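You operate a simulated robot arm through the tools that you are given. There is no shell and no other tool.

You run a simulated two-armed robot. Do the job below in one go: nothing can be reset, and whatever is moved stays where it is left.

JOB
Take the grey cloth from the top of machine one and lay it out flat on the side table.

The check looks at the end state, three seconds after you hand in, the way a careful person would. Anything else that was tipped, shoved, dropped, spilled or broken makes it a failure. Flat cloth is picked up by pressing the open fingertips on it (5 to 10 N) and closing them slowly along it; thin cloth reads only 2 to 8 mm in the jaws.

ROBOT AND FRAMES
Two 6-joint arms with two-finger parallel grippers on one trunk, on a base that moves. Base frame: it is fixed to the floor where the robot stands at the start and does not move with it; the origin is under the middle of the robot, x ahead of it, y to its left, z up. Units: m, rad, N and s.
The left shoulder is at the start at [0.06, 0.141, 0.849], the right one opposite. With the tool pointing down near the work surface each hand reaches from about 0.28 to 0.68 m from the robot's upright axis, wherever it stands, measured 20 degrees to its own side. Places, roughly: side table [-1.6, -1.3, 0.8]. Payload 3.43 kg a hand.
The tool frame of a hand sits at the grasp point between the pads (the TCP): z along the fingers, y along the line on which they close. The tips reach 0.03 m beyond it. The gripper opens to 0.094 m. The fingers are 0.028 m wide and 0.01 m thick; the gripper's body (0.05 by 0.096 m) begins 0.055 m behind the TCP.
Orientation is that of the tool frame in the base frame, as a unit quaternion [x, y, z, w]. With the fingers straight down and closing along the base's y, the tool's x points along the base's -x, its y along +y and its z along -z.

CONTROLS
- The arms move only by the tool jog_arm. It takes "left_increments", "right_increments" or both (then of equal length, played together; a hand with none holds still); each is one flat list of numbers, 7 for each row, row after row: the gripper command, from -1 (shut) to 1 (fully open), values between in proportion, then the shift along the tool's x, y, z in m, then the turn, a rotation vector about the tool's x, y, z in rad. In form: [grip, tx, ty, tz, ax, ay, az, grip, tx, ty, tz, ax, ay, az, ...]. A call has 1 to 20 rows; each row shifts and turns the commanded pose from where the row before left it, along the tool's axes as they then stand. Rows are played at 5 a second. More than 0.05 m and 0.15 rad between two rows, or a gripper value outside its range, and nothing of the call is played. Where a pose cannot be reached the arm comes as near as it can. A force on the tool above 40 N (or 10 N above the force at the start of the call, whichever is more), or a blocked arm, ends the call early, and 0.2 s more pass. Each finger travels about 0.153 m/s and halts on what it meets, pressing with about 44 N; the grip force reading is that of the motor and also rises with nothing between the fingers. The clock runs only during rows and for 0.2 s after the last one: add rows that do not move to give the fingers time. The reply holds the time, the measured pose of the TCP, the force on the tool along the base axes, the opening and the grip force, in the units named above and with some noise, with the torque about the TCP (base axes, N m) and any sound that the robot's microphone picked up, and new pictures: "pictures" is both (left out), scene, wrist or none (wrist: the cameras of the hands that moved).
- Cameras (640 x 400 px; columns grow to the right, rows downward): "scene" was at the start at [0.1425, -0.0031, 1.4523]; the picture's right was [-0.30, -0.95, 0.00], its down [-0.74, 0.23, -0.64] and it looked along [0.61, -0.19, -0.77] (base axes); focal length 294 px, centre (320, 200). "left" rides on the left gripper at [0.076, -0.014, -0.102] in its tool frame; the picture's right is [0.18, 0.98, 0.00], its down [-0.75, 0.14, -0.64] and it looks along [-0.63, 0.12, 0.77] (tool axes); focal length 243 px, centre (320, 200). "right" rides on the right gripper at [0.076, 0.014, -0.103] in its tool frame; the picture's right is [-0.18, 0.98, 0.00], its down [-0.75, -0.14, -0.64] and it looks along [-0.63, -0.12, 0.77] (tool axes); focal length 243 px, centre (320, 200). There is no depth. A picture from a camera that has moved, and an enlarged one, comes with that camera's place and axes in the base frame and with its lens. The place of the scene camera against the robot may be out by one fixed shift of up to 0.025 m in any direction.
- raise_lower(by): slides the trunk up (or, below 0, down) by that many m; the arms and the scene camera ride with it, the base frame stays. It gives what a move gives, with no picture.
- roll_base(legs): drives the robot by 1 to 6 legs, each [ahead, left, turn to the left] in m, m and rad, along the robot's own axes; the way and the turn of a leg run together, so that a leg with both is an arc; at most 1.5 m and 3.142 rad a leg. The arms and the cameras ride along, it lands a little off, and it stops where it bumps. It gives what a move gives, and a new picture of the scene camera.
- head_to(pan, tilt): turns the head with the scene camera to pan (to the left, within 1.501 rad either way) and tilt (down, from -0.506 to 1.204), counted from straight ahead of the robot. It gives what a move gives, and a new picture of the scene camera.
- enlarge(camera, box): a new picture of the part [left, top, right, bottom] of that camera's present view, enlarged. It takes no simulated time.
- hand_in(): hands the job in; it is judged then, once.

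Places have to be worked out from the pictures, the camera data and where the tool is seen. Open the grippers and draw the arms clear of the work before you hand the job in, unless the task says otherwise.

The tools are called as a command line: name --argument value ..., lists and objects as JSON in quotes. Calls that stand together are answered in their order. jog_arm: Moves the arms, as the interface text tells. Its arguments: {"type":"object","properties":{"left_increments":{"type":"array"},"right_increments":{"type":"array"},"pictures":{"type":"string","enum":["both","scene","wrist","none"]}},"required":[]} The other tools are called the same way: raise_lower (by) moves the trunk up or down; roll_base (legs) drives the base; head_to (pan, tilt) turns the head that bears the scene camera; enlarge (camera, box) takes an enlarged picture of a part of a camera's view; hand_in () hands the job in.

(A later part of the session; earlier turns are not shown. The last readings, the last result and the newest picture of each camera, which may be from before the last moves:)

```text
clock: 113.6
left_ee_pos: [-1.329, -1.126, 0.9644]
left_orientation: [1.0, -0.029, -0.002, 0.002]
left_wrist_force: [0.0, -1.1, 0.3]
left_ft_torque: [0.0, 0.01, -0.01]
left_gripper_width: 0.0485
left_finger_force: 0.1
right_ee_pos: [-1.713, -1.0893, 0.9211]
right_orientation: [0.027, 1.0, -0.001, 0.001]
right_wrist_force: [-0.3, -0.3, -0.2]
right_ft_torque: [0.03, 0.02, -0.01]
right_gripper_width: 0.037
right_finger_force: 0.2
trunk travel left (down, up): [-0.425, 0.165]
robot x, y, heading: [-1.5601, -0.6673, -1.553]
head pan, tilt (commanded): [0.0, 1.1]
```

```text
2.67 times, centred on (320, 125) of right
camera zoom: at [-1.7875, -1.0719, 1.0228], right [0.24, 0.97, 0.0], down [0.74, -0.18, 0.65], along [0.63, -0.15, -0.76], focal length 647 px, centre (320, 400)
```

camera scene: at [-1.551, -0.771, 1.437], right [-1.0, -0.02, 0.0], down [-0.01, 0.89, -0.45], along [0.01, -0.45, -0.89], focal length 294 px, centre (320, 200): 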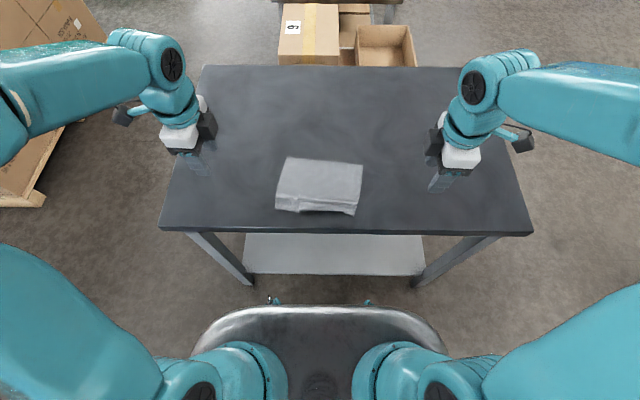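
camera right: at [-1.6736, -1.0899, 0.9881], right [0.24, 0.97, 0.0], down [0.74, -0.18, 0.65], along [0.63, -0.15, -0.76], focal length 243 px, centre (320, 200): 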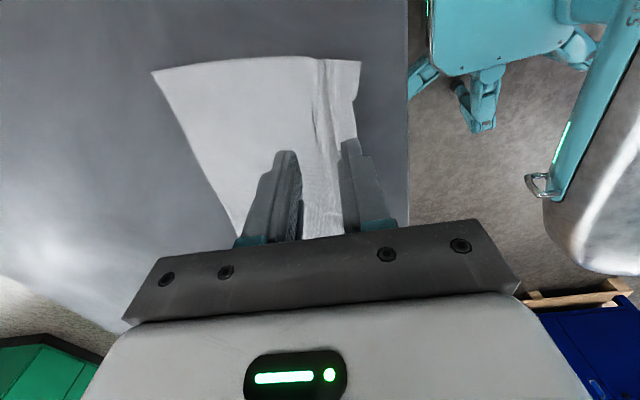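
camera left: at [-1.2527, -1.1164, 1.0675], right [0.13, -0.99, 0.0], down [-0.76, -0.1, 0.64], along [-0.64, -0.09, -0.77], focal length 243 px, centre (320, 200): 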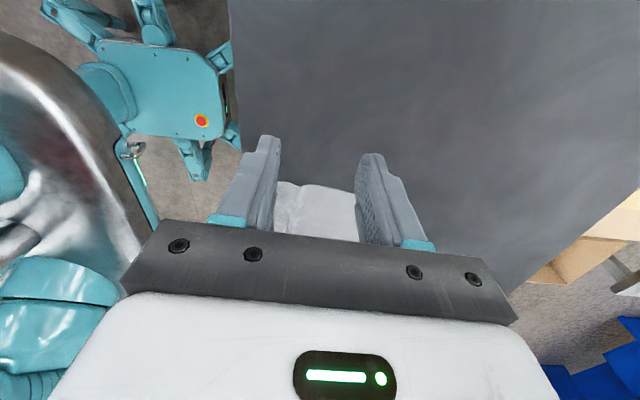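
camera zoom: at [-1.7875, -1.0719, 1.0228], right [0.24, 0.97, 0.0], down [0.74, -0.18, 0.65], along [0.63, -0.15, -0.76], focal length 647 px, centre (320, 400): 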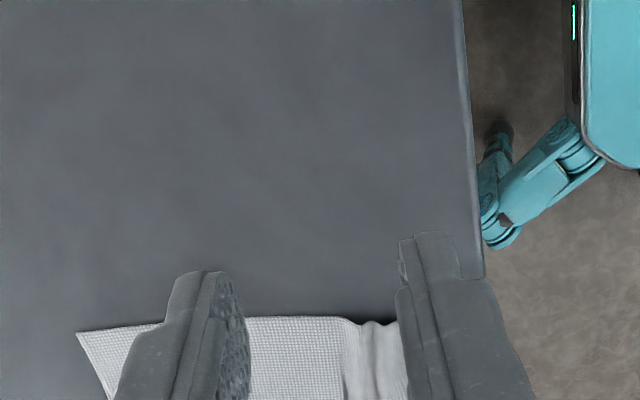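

The ridge came back when released, since the whole cloth had slid instead. I will pin the near edge with the right hand and pull the far side away from me with the left; first I bring both closed grippers above their spots, right at [-1.615, -1.080] and left at [-1.56, -1.19].

jog_arm --left_increments '[-1, -0.0284, 0.0096, 0.002, 0, 0, 0, -1, -0.0284, 0.0096, 0.002, 0, 0, 0, -1, -0.0284, 0.0096, 0.002, 0, 0, 0, -1, -0.0284, 0.0096, 0.004, 0, 0, 0, -1, -0.0284, 0.0096, 0.008, 0, 0, 0, -1, -0.0284, 0.0096, 0.012, 0, 0, 0, -1, -0.0284, 0.0096, 0.015, 0, 0, 0, -1, -0.0284, 0.0096, 0.015, 0, 0, 0, -1, 0, 0, 0.02, 0, 0, 0, -1, 0, 0, 0.02, 0, 0, 0, -1, 0, 0, 0, 0, 0, 0]' --right_increments '[-1, -0.0122, 0.0018, 0, 0, 0, 0, -1, -0.0122, 0.0018, 0, 0, 0, 0, -1, -0.0122, 0.0018, 0, 0, 0, 0, -1, -0.0122, 0.0018, 0.005, 0, 0, 0, -1, -0.0122, 0.0018, 0.005, 0, 0, 0, -1, -0.0122, 0.0018, 0.01, 0, 0, 0, -1, -0.0122, 0.0018, 0.01, 0, 0, 0, -1, -0.0122, 0.0018, 0.01, 0, 0, 0, -1, 0, 0, 0.015, 0, 0, 0, -1, 0, 0, 0.015, 0, 0, 0, -1, 0, 0, 0, 0, 0, 0]' --pictures "both"

enlarge --camera "right" --box '[200, 50, 440, 200]'

enlarge --camera "left" --box '[200, 50, 440, 200]'

```text
clock: 116.0
left_ee_pos: [-1.5613, -1.1875, 0.8643]
left_orientation: [1.0, -0.028, 0.0, 0.001]
left_wrist_force: [-0.4, 0.0, 0.3]
left_ft_torque: [-0.01, -0.01, 0.03]
left_gripper_width: 0.0003
left_finger_force: 32.8
right_ee_pos: [-1.6146, -1.0826, 0.8527]
right_orientation: [0.027, 1.0, -0.002, 0.002]
right_wrist_force: [0.9, -0.8, 0.6]
right_ft_torque: [-0.03, 0.06, 0.0]
right_gripper_width: 0.0
right_finger_force: 33.4
trunk travel left (down, up): [-0.425, 0.165]
robot x, y, heading: [-1.5596, -0.6694, -1.554]
head pan, tilt (commanded): [0.0, 1.1]
camera scene: at [-1.5505, -0.7699, 1.4371], right [-1.0, -0.02, 0.0], down [-0.01, 0.89, -0.45], along [0.01, -0.45, -0.89], focal length 294 px, centre (320, 200)
camera right: at [-1.6892, -1.0648, 0.9532], right [0.24, 0.97, 0.0], down [0.74, -0.18, 0.65], along [0.63, -0.15, -0.76], focal length 243 px, centre (320, 200)
camera left: at [-1.4843, -1.1782, 0.9678], right [0.13, -0.99, 0.0], down [-0.76, -0.1, 0.64], along [-0.64, -0.09, -0.77], focal length 243 px, centre (320, 200)
```

scene: 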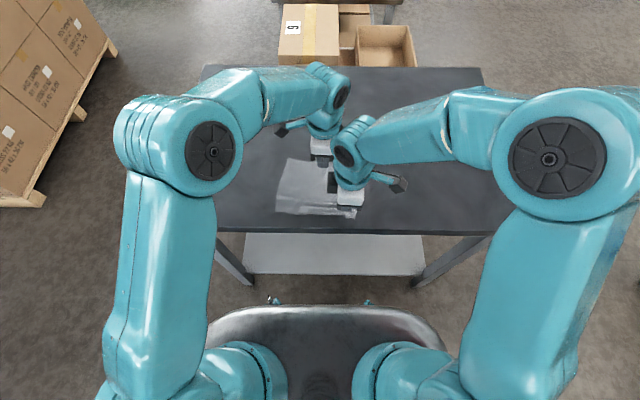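
right: 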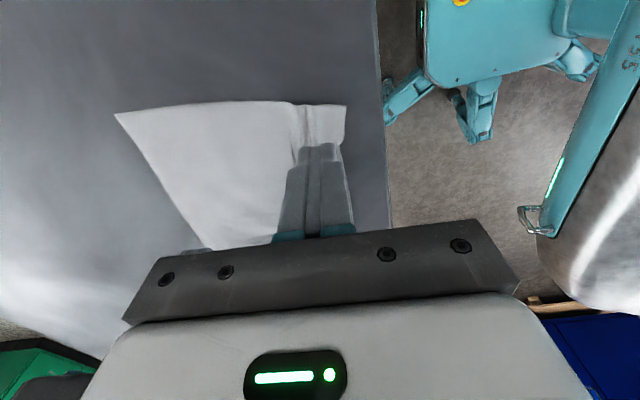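
left: 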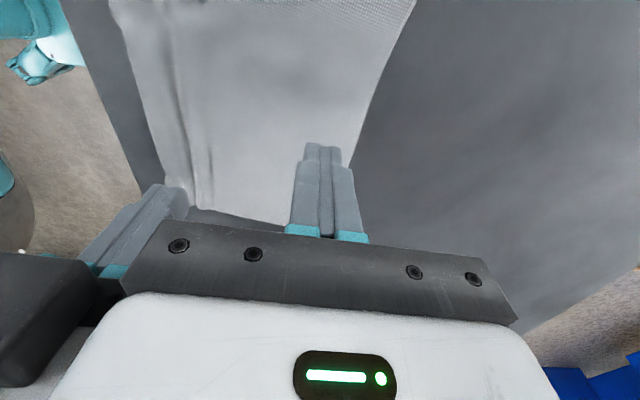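

```text
2.67 times, centred on (320, 125) of right
camera zoom: at [-1.6892, -1.0648, 0.9532], right [0.24, 0.97, 0.0], down [0.74, -0.18, 0.65], along [0.63, -0.15, -0.76], focal length 647 px, centre (320, 400)
```

zoom: 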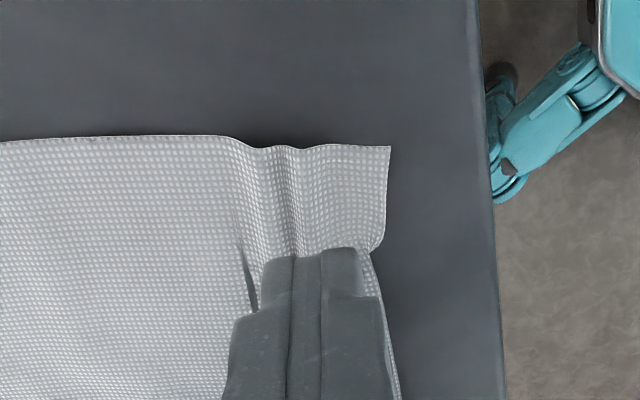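

```text
2.67 times, centred on (320, 125) of left
camera zoom: at [-1.4843, -1.1782, 0.9678], right [0.13, -0.99, 0.0], down [-0.76, -0.1, 0.64], along [-0.64, -0.09, -0.77], focal length 647 px, centre (320, 400)
```

zoom: 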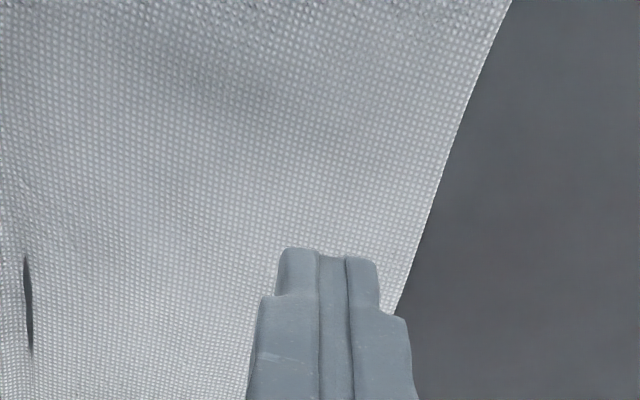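

The right gripper sits over the edge strip just outside the ridge and the left one is 2 cm inside the hem, with clear space between the hands. I shift the right by 3 mm toward me and lower both to just above the cloth.

jog_arm --left_increments '[-1, 0, 0, 0.012, 0, 0, 0, -1, 0, 0, 0.012, 0, 0, 0, -1, 0, 0, 0.006, 0, 0, 0, -1, 0, 0, 0.002, 0, 0, 0, -1, 0, 0, 0, 0, 0, 0]' --right_increments '[-1, 0, 0.003, 0.008, 0, 0, 0, -1, 0, 0, 0.007, 0, 0, 0, -1, 0, 0, 0.004, 0, 0, 0, -1, 0, 0, 0.002, 0, 0, 0, -1, 0, 0, 0, 0, 0, 0]' --pictures "none"

jog_arm --left_increments '[-1, 0, 0, 0.001, 0, 0, 0, -1, 0, 0, 0, 0, 0, 0]' --right_increments '[-1, 0, 0, 0.001, 0, 0, 0, -1, 0, 0, 0, 0, 0, 0]' --pictures "none"

```text
clock: 117.2
left_ee_pos: [-1.5613, -1.188, 0.834]
left_orientation: [1.0, -0.027, 0.0, 0.001]
left_wrist_force: [0.1, -0.7, -0.6]
left_ft_torque: [0.01, 0.02, 0.01]
left_gripper_width: 0.0
left_finger_force: 33.6
right_ee_pos: [-1.6154, -1.0795, 0.8315]
right_orientation: [0.027, 1.0, -0.003, 0.003]
right_wrist_force: [-1.5, -2.5, 16.4]
right_ft_torque: [0.06, -0.02, -0.03]
right_gripper_width: 0.0
right_finger_force: 32.6
trunk travel left (down, up): [-0.425, 0.165]
robot x, y, heading: [-1.5589, -0.6667, -1.556]
head pan, tilt (commanded): [0.0, 1.1]
```

```text
clock: 117.8
left_ee_pos: [-1.5614, -1.1883, 0.8342]
left_orientation: [1.0, -0.028, -0.001, 0.002]
left_wrist_force: [-0.3, 0.5, 0.7]
left_ft_torque: [-0.03, -0.02, -0.01]
left_gripper_width: 0.0
left_finger_force: 32.7
right_ee_pos: [-1.6137, -1.0795, 0.8313]
right_orientation: [0.027, 1.0, -0.004, 0.003]
right_wrist_force: [-3.4, -3.6, 36.6]
right_ft_torque: [0.06, 0.06, 0.04]
right_gripper_width: 0.0
right_finger_force: 33.0
trunk travel left (down, up): [-0.425, 0.165]
robot x, y, heading: [-1.5617, -0.6637, -1.549]
head pan, tilt (commanded): [0.0, 1.1]
```

The right hand pins with 37 N, a bit much, so I ease it; the left needs another millimetre or so to touch.

jog_arm --left_increments '[-1, 0, 0, 0.0008, 0, 0, 0, -1, 0, 0, 0, 0, 0, 0]' --right_increments '[-1, 0, 0, -0.001, 0, 0, 0, -1, 0, 0, 0, 0, 0, 0]' --pictures "none"

jog_arm --left_increments '[-1, 0, 0, 0.0006, 0, 0, 0, -1, 0, 0, 0, 0, 0, 0]' --pictures "none"

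```text
clock: 118.4
left_ee_pos: [-1.5608, -1.1865, 0.8321]
left_orientation: [1.0, -0.028, -0.001, 0.002]
left_wrist_force: [0.0, -0.3, -0.1]
left_ft_torque: [0.03, 0.0, 0.02]
left_gripper_width: 0.0002
left_finger_force: 33.1
right_ee_pos: [-1.6146, -1.0782, 0.8317]
right_orientation: [0.026, 1.0, -0.003, 0.002]
right_wrist_force: [-1.0, -6.0, 37.5]
right_ft_torque: [0.0, 0.04, 0.0]
right_gripper_width: 0.0002
right_finger_force: 32.7
trunk travel left (down, up): [-0.425, 0.165]
robot x, y, heading: [-1.5582, -0.6663, -1.555]
head pan, tilt (commanded): [0.0, 1.1]
```

```text
clock: 119.0
left_ee_pos: [-1.5611, -1.1887, 0.8322]
left_orientation: [1.0, -0.028, -0.002, 0.003]
left_wrist_force: [0.3, 0.1, 0.4]
left_ft_torque: [-0.01, 0.0, 0.0]
left_gripper_width: 0.0001
left_finger_force: 32.8
right_ee_pos: [-1.6142, -1.0778, 0.8308]
right_orientation: [0.028, 1.0, -0.002, 0.003]
right_wrist_force: [0.9, -5.4, 37.1]
right_ft_torque: [0.03, -0.01, -0.01]
right_gripper_width: 0.0
right_finger_force: 32.5
trunk travel left (down, up): [-0.425, 0.165]
robot x, y, heading: [-1.5632, -0.6686, -1.554]
head pan, tilt (commanded): [0.0, 1.1]
```

Right still 37 N; I ease it 1.5 mm more and lower the left another 0.8 mm.

jog_arm --left_increments '[-1, 0, 0, 0.0008, 0, 0, 0, -1, 0, 0, 0, 0, 0, 0]' --right_increments '[-1, 0, 0, -0.0012, 0, 0, 0, -1, 0, 0, 0, 0, 0, 0]' --pictures "none"

```text
clock: 119.6
left_ee_pos: [-1.5616, -1.1881, 0.8308]
left_orientation: [1.0, -0.028, -0.001, 0.002]
left_wrist_force: [0.7, 0.7, 7.1]
left_ft_torque: [0.07, -0.04, 0.02]
left_gripper_width: 0.0
left_finger_force: 33.0
right_ee_pos: [-1.6147, -1.0769, 0.8317]
right_orientation: [0.027, 1.0, 0.0, 0.002]
right_wrist_force: [2.3, -3.1, 18.3]
right_ft_torque: [0.0, -0.14, -0.06]
right_gripper_width: 0.0
right_finger_force: 32.4
trunk travel left (down, up): [-0.425, 0.165]
robot x, y, heading: [-1.5614, -0.6683, -1.557]
head pan, tilt (commanded): [0.0, 1.1]
```

Left presses with 7 N and the right pins with 18 N. Now the left hand drags slowly 12 mm away from me.

jog_arm --left_increments '[-1, 0, 0.0015, 0, 0, 0, 0, -1, 0, 0.0015, 0, 0, 0, 0, -1, 0, 0.0015, 0, 0, 0, 0, -1, 0, 0.0015, 0, 0, 0, 0, -1, 0, 0.0015, 0, 0, 0, 0, -1, 0, 0.0015, 0, 0, 0, 0, -1, 0, 0.0015, 0, 0, 0, 0, -1, 0, 0.0015, 0, 0, 0, 0, -1, 0, 0, 0, 0, 0, 0]' --pictures "none"

enlarge --camera "right" --box '[160, 50, 400, 200]'

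enlarge --camera "left" --box '[100, 0, 420, 200]'

enlarge --camera "scene" --box '[240, 140, 400, 240]'

```text
clock: 121.6
left_ee_pos: [-1.5613, -1.2002, 0.8312]
left_orientation: [1.0, -0.027, 0.0, 0.002]
left_wrist_force: [-0.7, 2.5, 17.9]
left_ft_torque: [0.13, -0.02, 0.02]
left_gripper_width: 0.0
left_finger_force: 33.4
right_ee_pos: [-1.614, -1.078, 0.8326]
right_orientation: [0.027, 1.0, -0.002, 0.003]
right_wrist_force: [-0.3, 0.2, 0.1]
right_ft_torque: [-0.01, -0.01, 0.01]
right_gripper_width: 0.0002
right_finger_force: 32.7
trunk travel left (down, up): [-0.425, 0.165]
robot x, y, heading: [-1.5624, -0.6662, -1.55]
head pan, tilt (commanded): [0.0, 1.1]
```

```text
2.67 times, centred on (280, 125) of right
camera zoom: at [-1.6897, -1.0602, 0.9337], right [0.24, 0.97, 0.0], down [0.74, -0.18, 0.65], along [0.63, -0.15, -0.76], focal length 647 px, centre (427, 400)
```

zoom: 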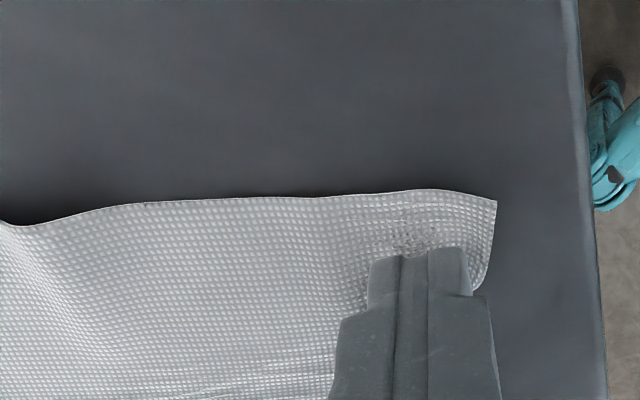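

```text
2.00 times, centred on (260, 100) of left
camera zoom: at [-1.485, -1.19, 0.9331], right [0.13, -0.99, 0.01], down [-0.76, -0.1, 0.64], along [-0.64, -0.09, -0.77], focal length 485 px, centre (440, 400)
```

zoom: 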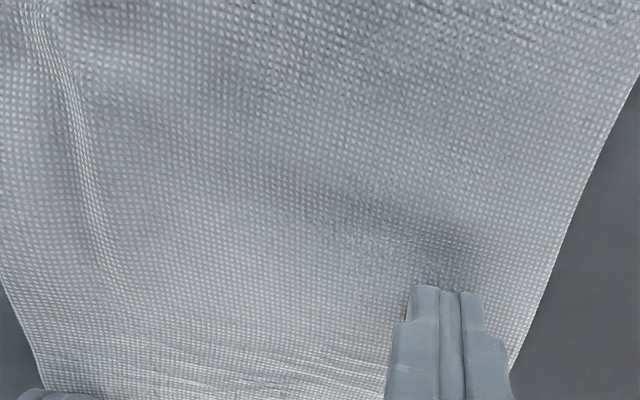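

```text
4.00 times, centred on (320, 190) of scene
camera zoom: at [-1.551, -0.769, 1.4372], right [-1.0, -0.02, 0.0], down [-0.01, 0.89, -0.46], along [0.01, -0.46, -0.89], focal length 1176 px, centre (320, 240)
```

zoom: 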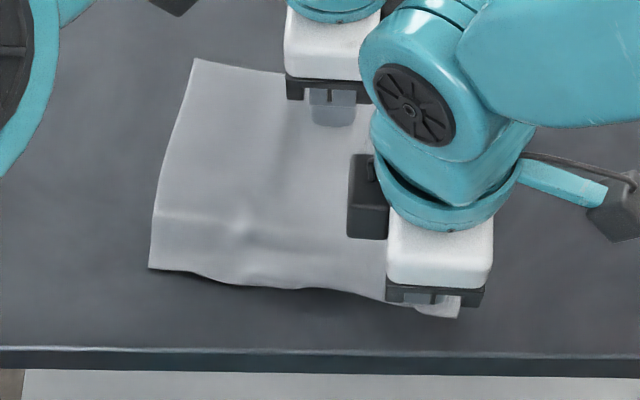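

That worked: the ridge on the right side is pulled out smooth. I lift the left hand off and look at what is left, keeping the right where it is.

jog_arm --left_increments '[-1, 0, 0, -0.005, 0, 0, 0, -1, 0, 0, -0.015, 0, 0, 0, -1, 0, 0, -0.02, 0, 0, 0, -1, 0, 0, -0.02, 0, 0, 0, -1, 0, 0, -0.02, 0, 0, 0, -1, 0.02, 0, -0.01, 0, 0, 0, -1, 0.03, 0, 0, 0, 0, 0, -1, 0.03, 0, 0, 0, 0, 0, -1, 0.03, 0, 0, 0, 0, 0, -1, 0, 0, 0, 0, 0, 0]' --pictures "none"

enlarge --camera "right" --box '[80, 50, 400, 250]'

enlarge --camera "left" --box '[100, 0, 420, 200]'

enlarge --camera "scene" --box '[240, 140, 400, 240]'

```text
clock: 123.8
left_ee_pos: [-1.4519, -1.2054, 0.921]
left_orientation: [1.0, -0.028, 0.0, 0.001]
left_wrist_force: [-0.9, -0.1, 0.7]
left_ft_torque: [0.0, -0.01, -0.04]
left_gripper_width: 0.0
left_finger_force: 33.0
right_ee_pos: [-1.615, -1.0791, 0.8315]
right_orientation: [0.027, 1.0, -0.001, 0.003]
right_wrist_force: [0.1, 0.6, 4.9]
right_ft_torque: [0.04, -0.04, 0.0]
right_gripper_width: 0.0
right_finger_force: 33.5
trunk travel left (down, up): [-0.425, 0.165]
robot x, y, heading: [-1.5619, -0.6678, -1.557]
head pan, tilt (commanded): [0.0, 1.1]
```

```text
2.00 times, centred on (240, 150) of right
camera zoom: at [-1.6898, -1.0611, 0.9332], right [0.24, 0.97, 0.0], down [0.74, -0.18, 0.65], along [0.63, -0.15, -0.76], focal length 485 px, centre (480, 300)
```

zoom: 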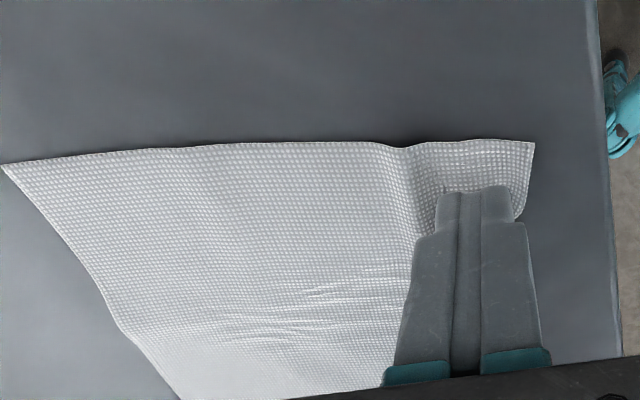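

```text
2.00 times, centred on (260, 100) of left
camera zoom: at [-1.3752, -1.1957, 1.0231], right [0.13, -0.99, 0.0], down [-0.76, -0.1, 0.64], along [-0.64, -0.09, -0.77], focal length 485 px, centre (440, 400)
```

zoom: 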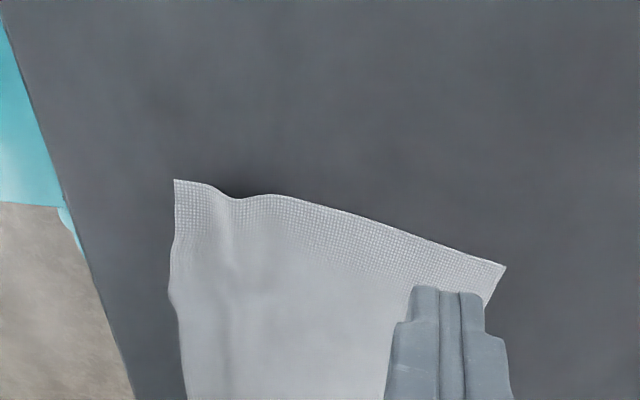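

```text
4.00 times, centred on (320, 190) of scene
camera zoom: at [-1.5513, -0.7705, 1.4371], right [-1.0, -0.02, 0.0], down [-0.01, 0.89, -0.45], along [0.01, -0.45, -0.89], focal length 1176 px, centre (320, 240)
```

zoom: 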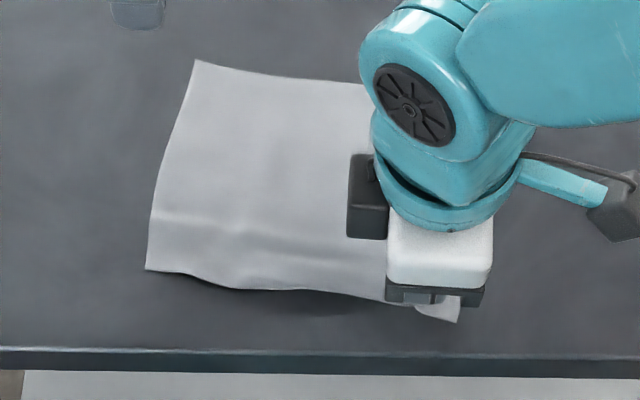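

Much better after release; only a mild wave remains. I lift the right hand away as well to see the whole cloth.

jog_arm --right_increments '[-1, 0, 0, -0.005, 0, 0, 0, -1, 0, 0, -0.015, 0, 0, 0, -1, 0, 0, -0.02, 0, 0, 0, -1, 0, 0, -0.02, 0, 0, 0, -1, 0.02, 0, -0.02, 0, 0, 0, -1, 0.03, 0, -0.01, 0, 0, 0, -1, 0.03, 0, 0, 0, 0, 0, -1, 0.03, 0, 0, 0, 0, 0, -1, 0, 0, 0, 0, 0, 0]' --pictures "none"

enlarge --camera "scene" --box '[240, 140, 400, 240]'

enlarge --camera "left" --box '[100, 50, 420, 250]'

```text
clock: 125.8
left_ee_pos: [-1.4506, -1.2066, 0.9198]
left_orientation: [1.0, -0.028, 0.0, 0.002]
left_wrist_force: [-0.3, 0.2, 0.3]
left_ft_torque: [0.05, -0.01, 0.02]
left_gripper_width: 0.0
left_finger_force: 33.3
right_ee_pos: [-1.7247, -1.0735, 0.9185]
right_orientation: [0.027, 1.0, -0.001, 0.002]
right_wrist_force: [0.6, 0.2, 0.4]
right_ft_torque: [-0.01, -0.02, 0.02]
right_gripper_width: 0.0001
right_finger_force: 32.6
trunk travel left (down, up): [-0.425, 0.165]
robot x, y, heading: [-1.562, -0.6684, -1.554]
head pan, tilt (commanded): [0.0, 1.1]
```

```text
4.00 times, centred on (320, 190) of scene
camera zoom: at [-1.5502, -0.7713, 1.437], right [-1.0, -0.02, 0.0], down [-0.01, 0.89, -0.45], along [0.01, -0.45, -0.89], focal length 1176 px, centre (320, 240)
```

zoom: 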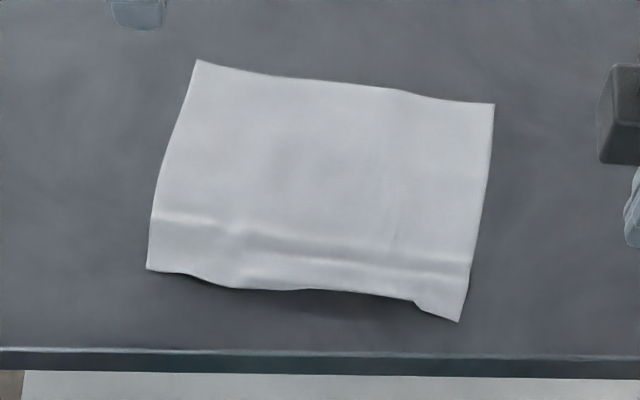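

```text
2.00 times, centred on (260, 150) of left
camera zoom: at [-1.3747, -1.1963, 1.0225], right [0.13, -0.99, 0.0], down [-0.76, -0.1, 0.64], along [-0.64, -0.09, -0.77], focal length 485 px, centre (440, 300)
```

zoom: 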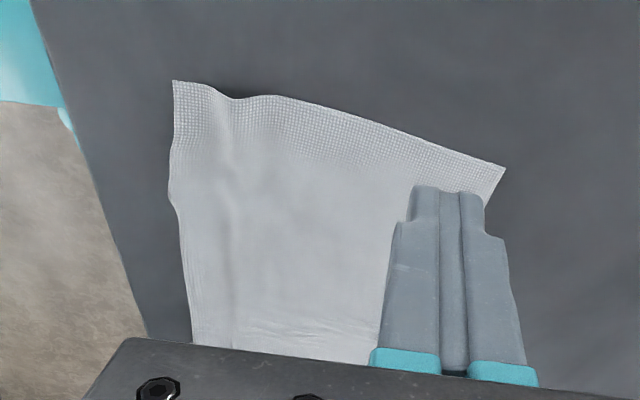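

The cloth now measures about 0.154 x 0.19 m, nearly its full size, with just a soft wave and a rippled near edge. I set both closed grippers over the two near corners to draw that edge out sideways.

jog_arm --left_increments '[-1, -0.0076, -0.0258, 0, 0, 0, 0, -1, -0.0076, -0.0258, 0, 0, 0, 0, -1, -0.0076, -0.0258, 0, 0, 0, 0, -1, -0.0076, -0.0258, 0, 0, 0, 0, -1, 0, 0, 0.02, 0, 0, 0, -1, 0, 0, 0.02, 0, 0, 0, -1, 0, 0, 0.02, 0, 0, 0, -1, 0, 0, 0.016, 0, 0, 0, -1, 0, 0, 0, 0, 0, 0]' --right_increments '[-1, -0.02745, 0.0004, 0, 0, 0, 0, -1, -0.02745, 0.0004, 0, 0, 0, 0, -1, -0.02745, 0.0004, 0, 0, 0, 0, -1, -0.02745, 0.0004, 0, 0, 0, 0, -1, 0, 0, 0.02, 0, 0, 0, -1, 0, 0, 0.02, 0, 0, 0, -1, 0, 0, 0.02, 0, 0, 0, -1, 0, 0, 0.016, 0, 0, 0, -1, 0, 0, 0, 0, 0, 0]' --pictures "none"

enlarge --camera "right" --box '[160, 50, 480, 250]'

enlarge --camera "left" --box '[160, 50, 480, 250]'

```text
clock: 127.8
left_ee_pos: [-1.4756, -1.1022, 0.8433]
left_orientation: [1.0, -0.027, 0.0, 0.002]
left_wrist_force: [-0.9, 0.6, -0.4]
left_ft_torque: [0.01, 0.0, -0.01]
left_gripper_width: 0.0002
left_finger_force: 33.3
right_ee_pos: [-1.6156, -1.0775, 0.8458]
right_orientation: [0.027, 1.0, -0.002, 0.002]
right_wrist_force: [-0.2, 0.4, 0.5]
right_ft_torque: [-0.02, -0.01, 0.0]
right_gripper_width: 0.0
right_finger_force: 33.1
trunk travel left (down, up): [-0.425, 0.165]
robot x, y, heading: [-1.563, -0.6682, -1.555]
head pan, tilt (commanded): [0.0, 1.1]
```

```text
2.00 times, centred on (320, 150) of right
camera zoom: at [-1.6901, -1.0601, 0.9477], right [0.24, 0.97, 0.0], down [0.74, -0.18, 0.65], along [0.63, -0.15, -0.76], focal length 485 px, centre (320, 300)
```

zoom: 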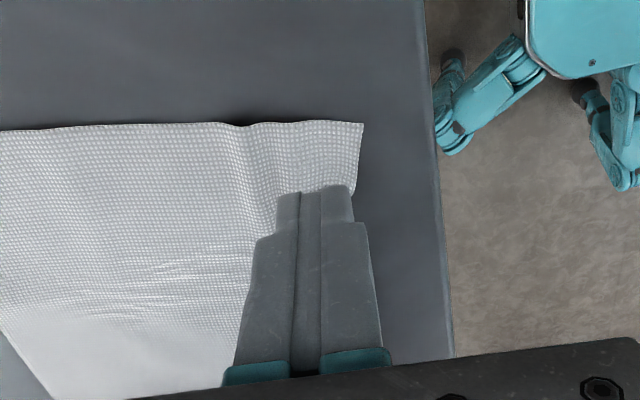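

```text
2.00 times, centred on (320, 150) of left
camera zoom: at [-1.3986, -1.0932, 0.9456], right [0.13, -0.99, 0.0], down [-0.76, -0.1, 0.64], along [-0.64, -0.09, -0.77], focal length 485 px, centre (320, 300)
```

zoom: 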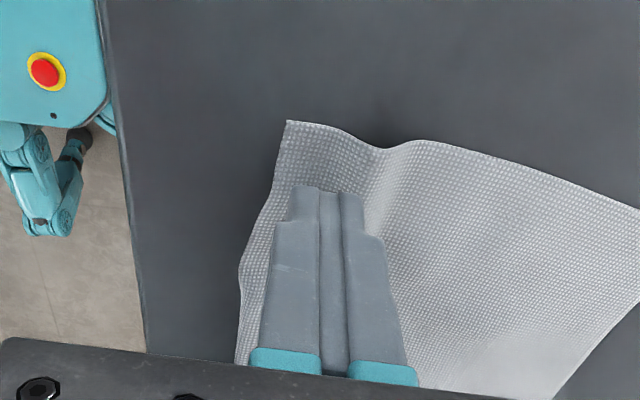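

The left view shows the wave lying just beyond the left gripper, so I repeat what worked before, mirrored: the left hand pins here while the right hand goes over to the hem at [-1.532, -1.203].

jog_arm --left_increments '[-1, 0, 0, 0.005, 0, 0, 0, -1, 0, 0, 0.004, 0, 0, 0, -1, 0, 0, 0.001, 0, 0, 0, -1, 0, 0, 0, 0, 0, 0, -1, 0, 0, 0, 0, 0, 0, -1, 0, 0, 0, 0, 0, 0, -1, 0, 0, 0, 0, 0, 0, -1, 0, 0, 0, 0, 0, 0, -1, 0, 0, 0, 0, 0, 0, -1, 0, 0, 0, 0, 0, 0, -1, 0, 0, 0, 0, 0, 0, -1, 0, 0, 0, 0, 0, 0, -1, 0, 0, 0, 0, 0, 0]' --right_increments '[-1, 0, 0, -0.02, 0, 0, 0, -1, 0, 0, -0.025, 0, 0, 0, -1, 0, 0, -0.03, 0, 0, 0, -1, -0.018, -0.0242, 0, 0, 0, 0, -1, -0.018, -0.0242, 0, 0, 0, 0, -1, -0.018, -0.0242, 0, 0, 0, 0, -1, -0.018, -0.0242, 0, 0, 0, 0, -1, -0.018, -0.0242, 0, 0, 0, 0, -1, 0, 0, 0.02, 0, 0, 0, -1, 0, 0, 0.025, 0, 0, 0, -1, 0, 0, 0.025, 0, 0, 0, -1, 0, 0, 0.006, 0, 0, 0, -1, 0, 0, 0, 0, 0, 0]' --pictures "none"

enlarge --camera "right" --box '[160, 50, 480, 250]'

enlarge --camera "scene" --box '[220, 90, 420, 215]'

```text
clock: 130.6
left_ee_pos: [-1.4762, -1.1024, 0.833]
left_orientation: [1.0, -0.028, -0.001, 0.002]
left_wrist_force: [0.7, -0.1, -0.6]
left_ft_torque: [0.01, -0.02, -0.01]
left_gripper_width: 0.0
left_finger_force: 33.2
right_ee_pos: [-1.5321, -1.2039, 0.846]
right_orientation: [0.026, 1.0, -0.001, 0.003]
right_wrist_force: [0.7, 0.6, 0.3]
right_ft_torque: [0.01, 0.0, -0.01]
right_gripper_width: 0.0
right_finger_force: 33.5
trunk travel left (down, up): [-0.425, 0.165]
robot x, y, heading: [-1.5593, -0.6655, -1.56]
head pan, tilt (commanded): [0.0, 1.1]
```

```text
2.00 times, centred on (320, 150) of right
camera zoom: at [-1.6072, -1.1859, 0.9476], right [0.24, 0.97, 0.0], down [0.74, -0.18, 0.65], along [0.63, -0.15, -0.76], focal length 485 px, centre (320, 300)
```

zoom: 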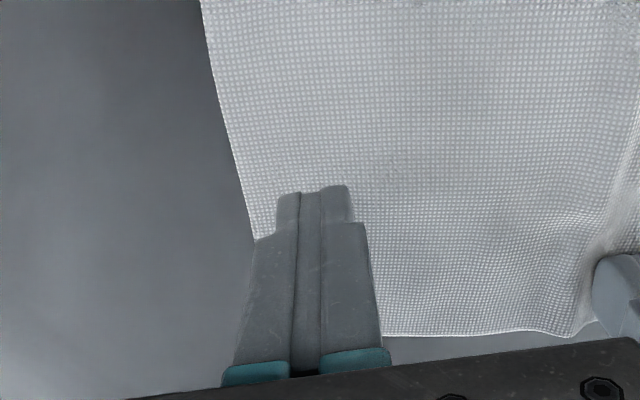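

```text
3.20 times, centred on (320, 152) of scene
camera zoom: at [-1.5512, -0.7713, 1.4369], right [-1.0, -0.02, 0.0], down [-0.01, 0.89, -0.45], along [0.01, -0.45, -0.89], focal length 941 px, centre (320, 352)
```

zoom: 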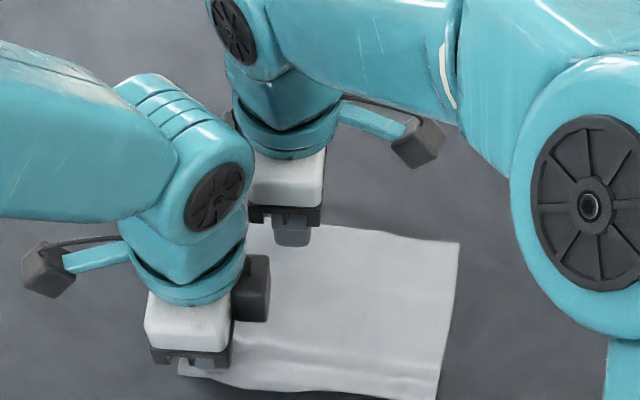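

Both hands are in place with a clear gap between them. I bring both into contact with small steps.

jog_arm --left_increments '[-1, 0, 0, 0.001, 0, 0, 0, -1, 0, 0, 0.0008, 0, 0, 0, -1, 0, 0, 0, 0, 0, 0]' --right_increments '[-1, 0, 0, 0.007, 0, 0, 0, -1, 0, 0, 0.005, 0, 0, 0, -1, 0, 0, 0, 0, 0, 0]' --pictures "none"

jog_arm --left_increments '[-1, 0, 0, 0.0005, 0, 0, 0, -1, 0, 0, 0, 0, 0, 0]' --right_increments '[-1, 0, 0, 0.001, 0, 0, 0, -1, 0, 0, 0, 0, 0, 0]' --pictures "none"

```text
clock: 131.4
left_ee_pos: [-1.4762, -1.1033, 0.8327]
left_orientation: [1.0, -0.028, -0.001, 0.002]
left_wrist_force: [-0.6, 1.4, 0.5]
left_ft_torque: [-0.04, 0.01, 0.04]
left_gripper_width: 0.0001
left_finger_force: 33.1
right_ee_pos: [-1.5323, -1.2042, 0.8332]
right_orientation: [0.027, 1.0, -0.001, 0.002]
right_wrist_force: [-0.5, 0.0, -0.1]
right_ft_torque: [0.0, -0.01, 0.01]
right_gripper_width: 0.0
right_finger_force: 32.9
trunk travel left (down, up): [-0.425, 0.165]
robot x, y, heading: [-1.563, -0.668, -1.552]
head pan, tilt (commanded): [0.0, 1.1]
```

```text
clock: 132.0
left_ee_pos: [-1.4766, -1.1022, 0.8319]
left_orientation: [1.0, -0.028, 0.0, 0.002]
left_wrist_force: [-0.4, 0.0, -0.5]
left_ft_torque: [0.02, -0.01, 0.01]
left_gripper_width: 0.0001
left_finger_force: 33.0
right_ee_pos: [-1.533, -1.2032, 0.8314]
right_orientation: [0.027, 1.0, -0.001, 0.003]
right_wrist_force: [-0.5, -0.5, 0.1]
right_ft_torque: [-0.04, 0.03, -0.01]
right_gripper_width: 0.0
right_finger_force: 33.1
trunk travel left (down, up): [-0.425, 0.165]
robot x, y, heading: [-1.5597, -0.6711, -1.557]
head pan, tilt (commanded): [0.0, 1.1]
```

No contact yet on either; another 0.7 mm on both.

jog_arm --left_increments '[-1, 0, 0, 0.0009, 0, 0, 0, -1, 0, 0, 0, 0, 0, 0]' --right_increments '[-1, 0, 0, 0.0006, 0, 0, 0, -1, 0, 0, 0, 0, 0, 0]' --pictures "none"

jog_arm --left_increments '[-1, 0, 0, 0.0004, 0, 0, 0, -1, 0, 0, 0, 0, 0, 0]' --right_increments '[-1, 0, 0, 0.0004, 0, 0, 0, -1, 0, 0, 0, 0, 0, 0]' --pictures "none"

```text
clock: 132.6
left_ee_pos: [-1.4748, -1.1026, 0.8312]
left_orientation: [1.0, -0.028, -0.002, 0.003]
left_wrist_force: [0.4, 1.6, 4.8]
left_ft_torque: [0.04, -0.06, -0.01]
left_gripper_width: 0.0001
left_finger_force: 32.9
right_ee_pos: [-1.5318, -1.2038, 0.8317]
right_orientation: [0.027, 1.0, -0.001, 0.002]
right_wrist_force: [0.1, 0.9, -0.4]
right_ft_torque: [0.02, -0.05, 0.01]
right_gripper_width: 0.0003
right_finger_force: 32.9
trunk travel left (down, up): [-0.425, 0.165]
robot x, y, heading: [-1.5656, -0.668, -1.555]
head pan, tilt (commanded): [0.0, 1.1]
```

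```text
clock: 133.2
left_ee_pos: [-1.4757, -1.1031, 0.8315]
left_orientation: [1.0, -0.028, -0.001, 0.002]
left_wrist_force: [2.5, -0.7, 11.4]
left_ft_torque: [0.01, -0.09, -0.01]
left_gripper_width: 0.0
left_finger_force: 33.0
right_ee_pos: [-1.5317, -1.204, 0.83]
right_orientation: [0.027, 1.0, 0.0, 0.002]
right_wrist_force: [0.2, 0.2, -0.2]
right_ft_torque: [0.0, 0.01, 0.01]
right_gripper_width: 0.0
right_finger_force: 33.4
trunk travel left (down, up): [-0.425, 0.165]
robot x, y, heading: [-1.5607, -0.6659, -1.554]
head pan, tilt (commanded): [0.0, 1.1]
```

The left now pins with 11 N; the right needs a little more.

jog_arm --right_increments '[-1, 0, 0, 0.0007, 0, 0, 0, -1, 0, 0, 0, 0, 0, 0]' --pictures "none"

jog_arm --right_increments '[-1, 0, 0, 0.0004, 0, 0, 0, -1, 0, 0, 0, 0, 0, 0]' --pictures "none"

```text
clock: 133.8
left_ee_pos: [-1.4763, -1.1018, 0.8316]
left_orientation: [1.0, -0.028, 0.0, 0.002]
left_wrist_force: [1.1, -1.9, 13.2]
left_ft_torque: [0.0, -0.13, -0.01]
left_gripper_width: 0.0
left_finger_force: 32.6
right_ee_pos: [-1.5319, -1.2031, 0.8319]
right_orientation: [0.027, 1.0, -0.002, 0.003]
right_wrist_force: [-1.0, 1.5, 3.9]
right_ft_torque: [0.03, 0.05, 0.02]
right_gripper_width: 0.0
right_finger_force: 32.8
trunk travel left (down, up): [-0.425, 0.165]
robot x, y, heading: [-1.5628, -0.6673, -1.556]
head pan, tilt (commanded): [0.0, 1.1]
```

```text
clock: 134.4
left_ee_pos: [-1.4763, -1.1022, 0.8315]
left_orientation: [1.0, -0.028, -0.001, 0.003]
left_wrist_force: [0.2, -2.1, 12.8]
left_ft_torque: [-0.03, -0.08, -0.02]
left_gripper_width: 0.0002
left_finger_force: 32.7
right_ee_pos: [-1.5312, -1.203, 0.8325]
right_orientation: [0.027, 1.0, -0.002, 0.002]
right_wrist_force: [1.3, -1.3, 5.4]
right_ft_torque: [0.0, 0.05, -0.01]
right_gripper_width: 0.0
right_finger_force: 33.2
trunk travel left (down, up): [-0.425, 0.165]
robot x, y, heading: [-1.5611, -0.6688, -1.551]
head pan, tilt (commanded): [0.0, 1.1]
```

Left pins with 13 N, right presses with 5 N. The right hand now drags the far side 12 mm away from me.

jog_arm --right_increments '[-1, 0, -0.0015, 0, 0, 0, 0, -1, 0, -0.0015, 0, 0, 0, 0, -1, 0, -0.0015, 0, 0, 0, 0, -1, 0, -0.0015, 0, 0, 0, 0, -1, 0, -0.0015, 0, 0, 0, 0, -1, 0, -0.0015, 0, 0, 0, 0, -1, 0, -0.0015, 0, 0, 0, 0, -1, 0, -0.0015, 0, 0, 0, 0, -1, 0, 0, 0, 0, 0, 0]' --pictures "none"

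enlarge --camera "left" --box '[240, 50, 560, 250]'

enlarge --camera "right" --box '[200, 0, 520, 200]'

enlarge --camera "scene" --box '[240, 140, 400, 240]'

```text
clock: 136.4
left_ee_pos: [-1.4772, -1.1017, 0.831]
left_orientation: [1.0, -0.028, 0.0, 0.003]
left_wrist_force: [-0.5, -0.7, 11.9]
left_ft_torque: [0.01, -0.03, -0.01]
left_gripper_width: 0.0
left_finger_force: 33.0
right_ee_pos: [-1.5333, -1.2149, 0.831]
right_orientation: [0.026, 1.0, -0.002, 0.003]
right_wrist_force: [-0.2, 3.3, 11.7]
right_ft_torque: [0.07, 0.09, -0.01]
right_gripper_width: 0.0001
right_finger_force: 32.9
trunk travel left (down, up): [-0.425, 0.165]
robot x, y, heading: [-1.558, -0.6693, -1.549]
head pan, tilt (commanded): [0.0, 1.1]
```

```text
2.00 times, centred on (400, 150) of left
camera zoom: at [-1.3998, -1.0911, 0.9333], right [0.13, -0.99, 0.01], down [-0.76, -0.1, 0.64], along [-0.64, -0.09, -0.77], focal length 485 px, centre (160, 300)
```

zoom: 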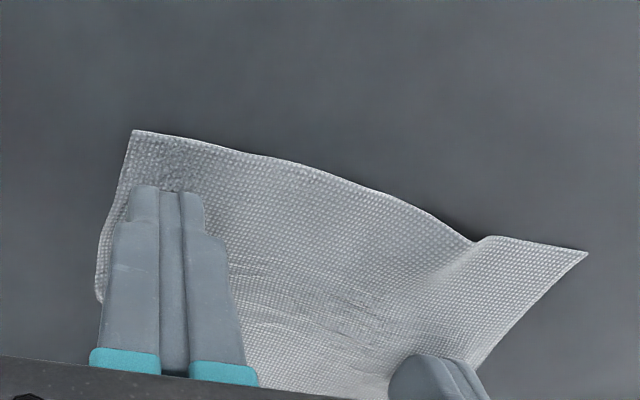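

```text
2.00 times, centred on (360, 100) of right
camera zoom: at [-1.6076, -1.1968, 0.9328], right [0.24, 0.97, 0.0], down [0.74, -0.18, 0.65], along [0.63, -0.16, -0.76], focal length 485 px, centre (240, 400)
```

zoom: 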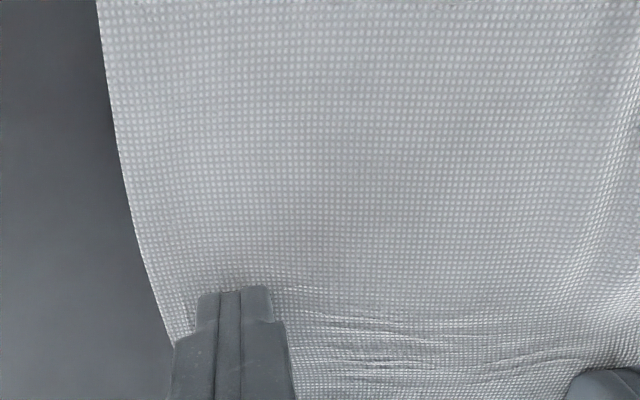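

```text
4.00 times, centred on (320, 190) of scene
camera zoom: at [-1.551, -0.7689, 1.4372], right [-1.0, -0.02, 0.0], down [-0.01, 0.89, -0.46], along [0.01, -0.46, -0.89], focal length 1176 px, centre (320, 240)
```

zoom: 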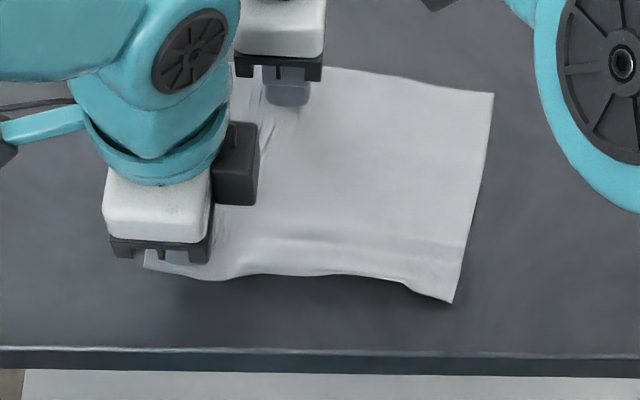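

The near-left wave is pulled flat; a small bulge shows at the far-left corner, which lagged behind. I lift both hands clear and look again.

jog_arm --left_increments '[-1, 0, 0, 0, 0, 0, 0, -1, 0, 0, 0, 0, 0, 0, -1, 0, 0, -0.005, 0, 0, 0, -1, 0, 0, -0.015, 0, 0, 0, -1, 0, 0, -0.02, 0, 0, 0, -1, 0, 0, -0.02, 0, 0, 0, -1, 0.02, 0, -0.02, 0, 0, 0, -1, 0.03, 0, -0.01, 0, 0, 0, -1, 0.03, 0, 0, 0, 0, 0, -1, 0.03, 0, 0, 0, 0, 0, -1, 0, 0, 0, 0, 0, 0]' --right_increments '[-1, 0, 0, -0.005, 0, 0, 0, -1, 0, 0, -0.015, 0, 0, 0, -1, 0, 0, -0.02, 0, 0, 0, -1, 0, 0, -0.02, 0, 0, 0, -1, 0.02, 0, -0.02, 0, 0, 0, -1, 0.03, 0, -0.01, 0, 0, 0, -1, 0.04, 0, 0, 0, 0, 0, -1, 0.04, 0, 0, 0, 0, 0, -1, 0.04, 0, 0, 0, 0, 0, -1, 0.03, 0, 0, 0, 0, 0, -1, 0, 0, 0, 0, 0, 0]' --pictures "none"

enlarge --camera "scene" --box '[240, 140, 400, 240]'

enlarge --camera "left" --box '[160, 50, 480, 250]'

enlarge --camera "right" --box '[160, 50, 480, 250]'

```text
clock: 138.8
left_ee_pos: [-1.3676, -1.1094, 0.9213]
left_orientation: [1.0, -0.028, 0.0, 0.002]
left_wrist_force: [-1.0, -0.3, -0.6]
left_ft_torque: [-0.03, -0.01, -0.04]
left_gripper_width: 0.0004
left_finger_force: 32.7
right_ee_pos: [-1.7335, -1.2056, 0.9195]
right_orientation: [0.027, 1.0, 0.0, 0.003]
right_wrist_force: [0.1, 0.8, 0.1]
right_ft_torque: [0.0, 0.02, 0.02]
right_gripper_width: 0.0002
right_finger_force: 32.9
trunk travel left (down, up): [-0.425, 0.165]
robot x, y, heading: [-1.5659, -0.6667, -1.554]
head pan, tilt (commanded): [0.0, 1.1]
```

```text
4.00 times, centred on (320, 190) of scene
camera zoom: at [-1.5512, -0.7713, 1.437], right [-1.0, -0.02, 0.0], down [-0.01, 0.89, -0.45], along [0.01, -0.45, -0.89], focal length 1176 px, centre (320, 240)
```

zoom: 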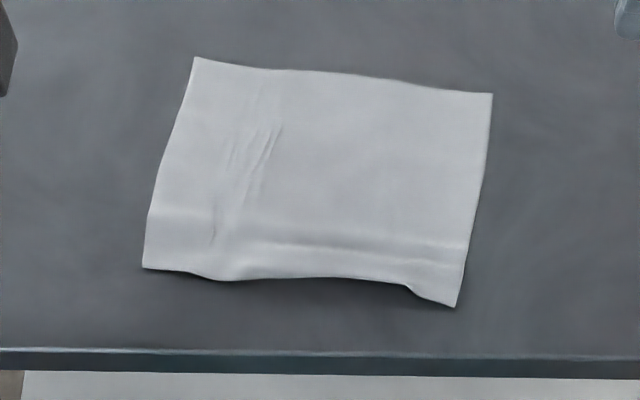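

```text
2.00 times, centred on (320, 150) of left
camera zoom: at [-1.2908, -1.0979, 1.023], right [0.13, -0.99, 0.0], down [-0.76, -0.1, 0.64], along [-0.64, -0.09, -0.77], focal length 485 px, centre (320, 300)
```

zoom: 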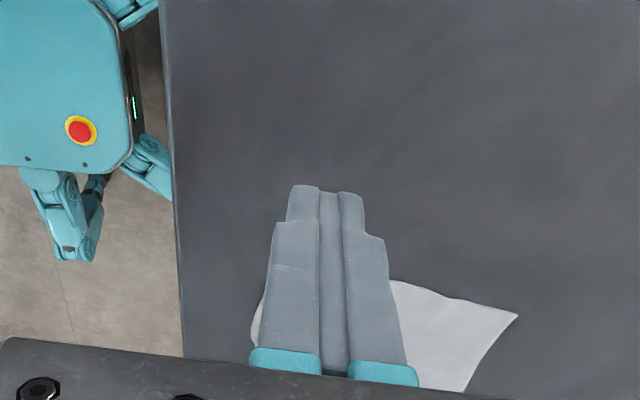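

```text
2.00 times, centred on (320, 150) of right
camera zoom: at [-1.8079, -1.1873, 1.0204], right [0.24, 0.97, 0.0], down [0.74, -0.18, 0.65], along [0.63, -0.15, -0.76], focal length 485 px, centre (320, 300)
```

zoom: 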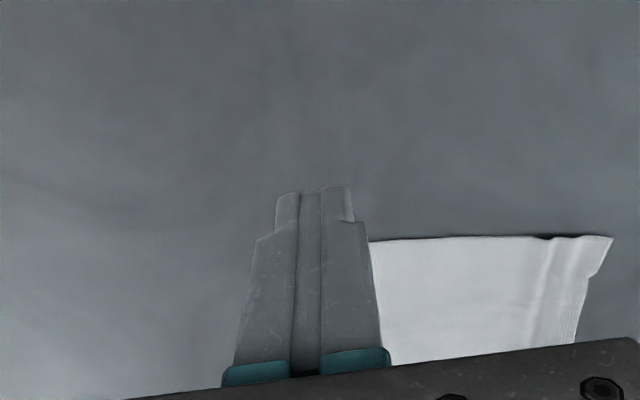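

The cloth lies nearly flat, with some fine wrinkles running front to back left of the middle. For those I will open both grippers wide, press along the left and right margins, and draw them gently apart; first both hands go above those spots.

jog_arm --left_increments '[1, -0.0228, 0.0124, 0, 0.004, 0, 0, 1, -0.0228, 0.0124, 0, 0, 0, 0, 1, -0.0228, 0.0124, 0, 0, 0, 0, 1, -0.0228, 0.0124, 0, 0, 0, 0, 1, -0.0228, 0.0124, 0, 0, 0, 0, 1, 0, 0, 0.02, 0, 0, 0, 1, 0, 0, 0.02, 0, 0, 0, 1, 0, 0, 0.02, 0, 0, 0, 1, 0, 0, 0.018, 0, 0, 0, 1, 0, 0, 0, 0, 0, 0]' --right_increments '[1, -0.02096, 0.01428, 0, 0, 0, 0, 1, -0.02096, 0.01428, 0, 0, 0, 0, 1, -0.02096, 0.01428, 0, 0, 0, 0, 1, -0.02096, 0.01428, 0, 0, 0, 0, 1, -0.02096, 0.01428, 0, 0, 0, 0, 1, 0, 0, 0.02, 0, 0, 0, 1, 0, 0, 0.02, 0, 0, 0, 1, 0, 0, 0.02, 0, 0, 0, 1, 0, 0, 0.018, 0, 0, 0, 1, 0, 0, 0, 0, 0, 0]' --pictures "wrist"

```text
clock: 141.0
left_ee_pos: [-1.4842, -1.1637, 0.8419]
left_orientation: [1.0, -0.028, -0.001, 0.0]
left_wrist_force: [0.3, -0.3, 0.1]
left_ft_torque: [0.05, 0.0, 0.03]
left_gripper_width: 0.094
left_finger_force: 0.0
right_ee_pos: [-1.6232, -1.1394, 0.842]
right_orientation: [0.027, 1.0, 0.0, 0.003]
right_wrist_force: [-0.1, 0.4, -0.5]
right_ft_torque: [-0.01, -0.02, -0.02]
right_gripper_width: 0.0942
right_finger_force: 0.0
trunk travel left (down, up): [-0.425, 0.165]
robot x, y, heading: [-1.5664, -0.6699, -1.557]
head pan, tilt (commanded): [0.0, 1.1]
camera right: at [-1.6982, -1.121, 0.9429], right [0.24, 0.97, 0.0], down [0.74, -0.18, 0.65], along [0.63, -0.15, -0.76], focal length 243 px, centre (320, 200)
camera left: at [-1.4072, -1.1546, 0.9435], right [0.13, -0.99, 0.0], down [-0.76, -0.1, 0.64], along [-0.64, -0.08, -0.77], focal length 243 px, centre (320, 200)
```

right: 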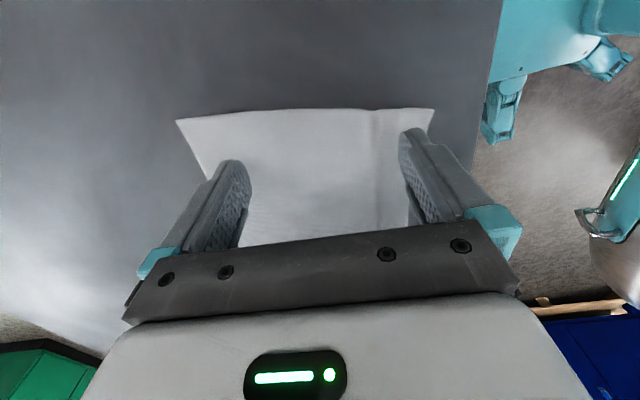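
left: 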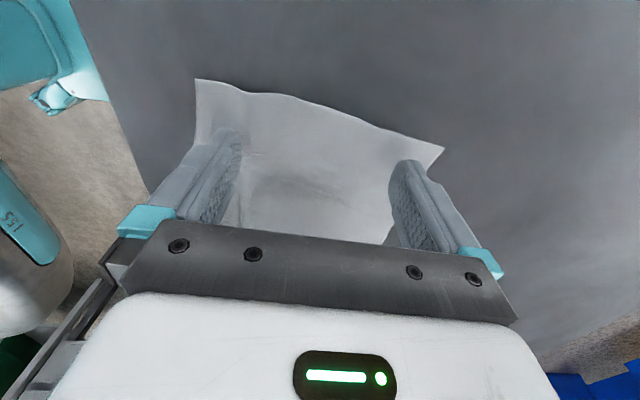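

Both wide-open grippers have their two fingers over the cloth margins. I lower them into light contact.

jog_arm --left_increments '[1, 0, 0, 0.006, 0, 0, 0, 1, 0, 0, 0.004, 0, 0, 0, 1, 0, 0, 0.001, 0, 0, 0, 1, 0, 0, 0, 0, 0, 0]' --right_increments '[1, 0, 0, 0.006, 0, 0, 0, 1, 0, 0, 0.004, 0, 0, 0, 1, 0, 0, 0.001, 0, 0, 0, 1, 0, 0, 0, 0, 0, 0]' --pictures "none"

jog_arm --left_increments '[1, 0, 0, 0.0007, 0, 0, 0, 1, 0, 0, 0, 0, 0, 0]' --right_increments '[1, 0, 0, 0.0007, 0, 0, 0, 1, 0, 0, 0, 0, 0, 0]' --pictures "none"

```text
clock: 142.0
left_ee_pos: [-1.4851, -1.1629, 0.8307]
left_orientation: [1.0, -0.028, 0.0, 0.002]
left_wrist_force: [0.4, -0.9, 5.4]
left_ft_torque: [0.1, -0.05, -0.01]
left_gripper_width: 0.0938
left_finger_force: 0.0
right_ee_pos: [-1.6221, -1.1393, 0.8322]
right_orientation: [0.026, 1.0, -0.002, 0.003]
right_wrist_force: [-2.0, -2.0, 12.0]
right_ft_torque: [0.67, -0.04, 0.1]
right_gripper_width: 0.0932
right_finger_force: 0.0
trunk travel left (down, up): [-0.425, 0.165]
robot x, y, heading: [-1.5613, -0.6689, -1.554]
head pan, tilt (commanded): [0.0, 1.1]
```

```text
clock: 142.6
left_ee_pos: [-1.484, -1.1631, 0.8312]
left_orientation: [1.0, -0.027, -0.001, 0.001]
left_wrist_force: [-0.2, -2.1, 10.4]
left_ft_torque: [0.35, -0.06, -0.03]
left_gripper_width: 0.0934
left_finger_force: 0.0
right_ee_pos: [-1.624, -1.139, 0.8305]
right_orientation: [0.026, 1.0, -0.003, 0.002]
right_wrist_force: [-2.0, -3.3, 27.8]
right_ft_torque: [1.45, -0.07, 0.08]
right_gripper_width: 0.0926
right_finger_force: 0.0
trunk travel left (down, up): [-0.425, 0.165]
robot x, y, heading: [-1.5607, -0.6678, -1.555]
head pan, tilt (commanded): [0.0, 1.1]
```

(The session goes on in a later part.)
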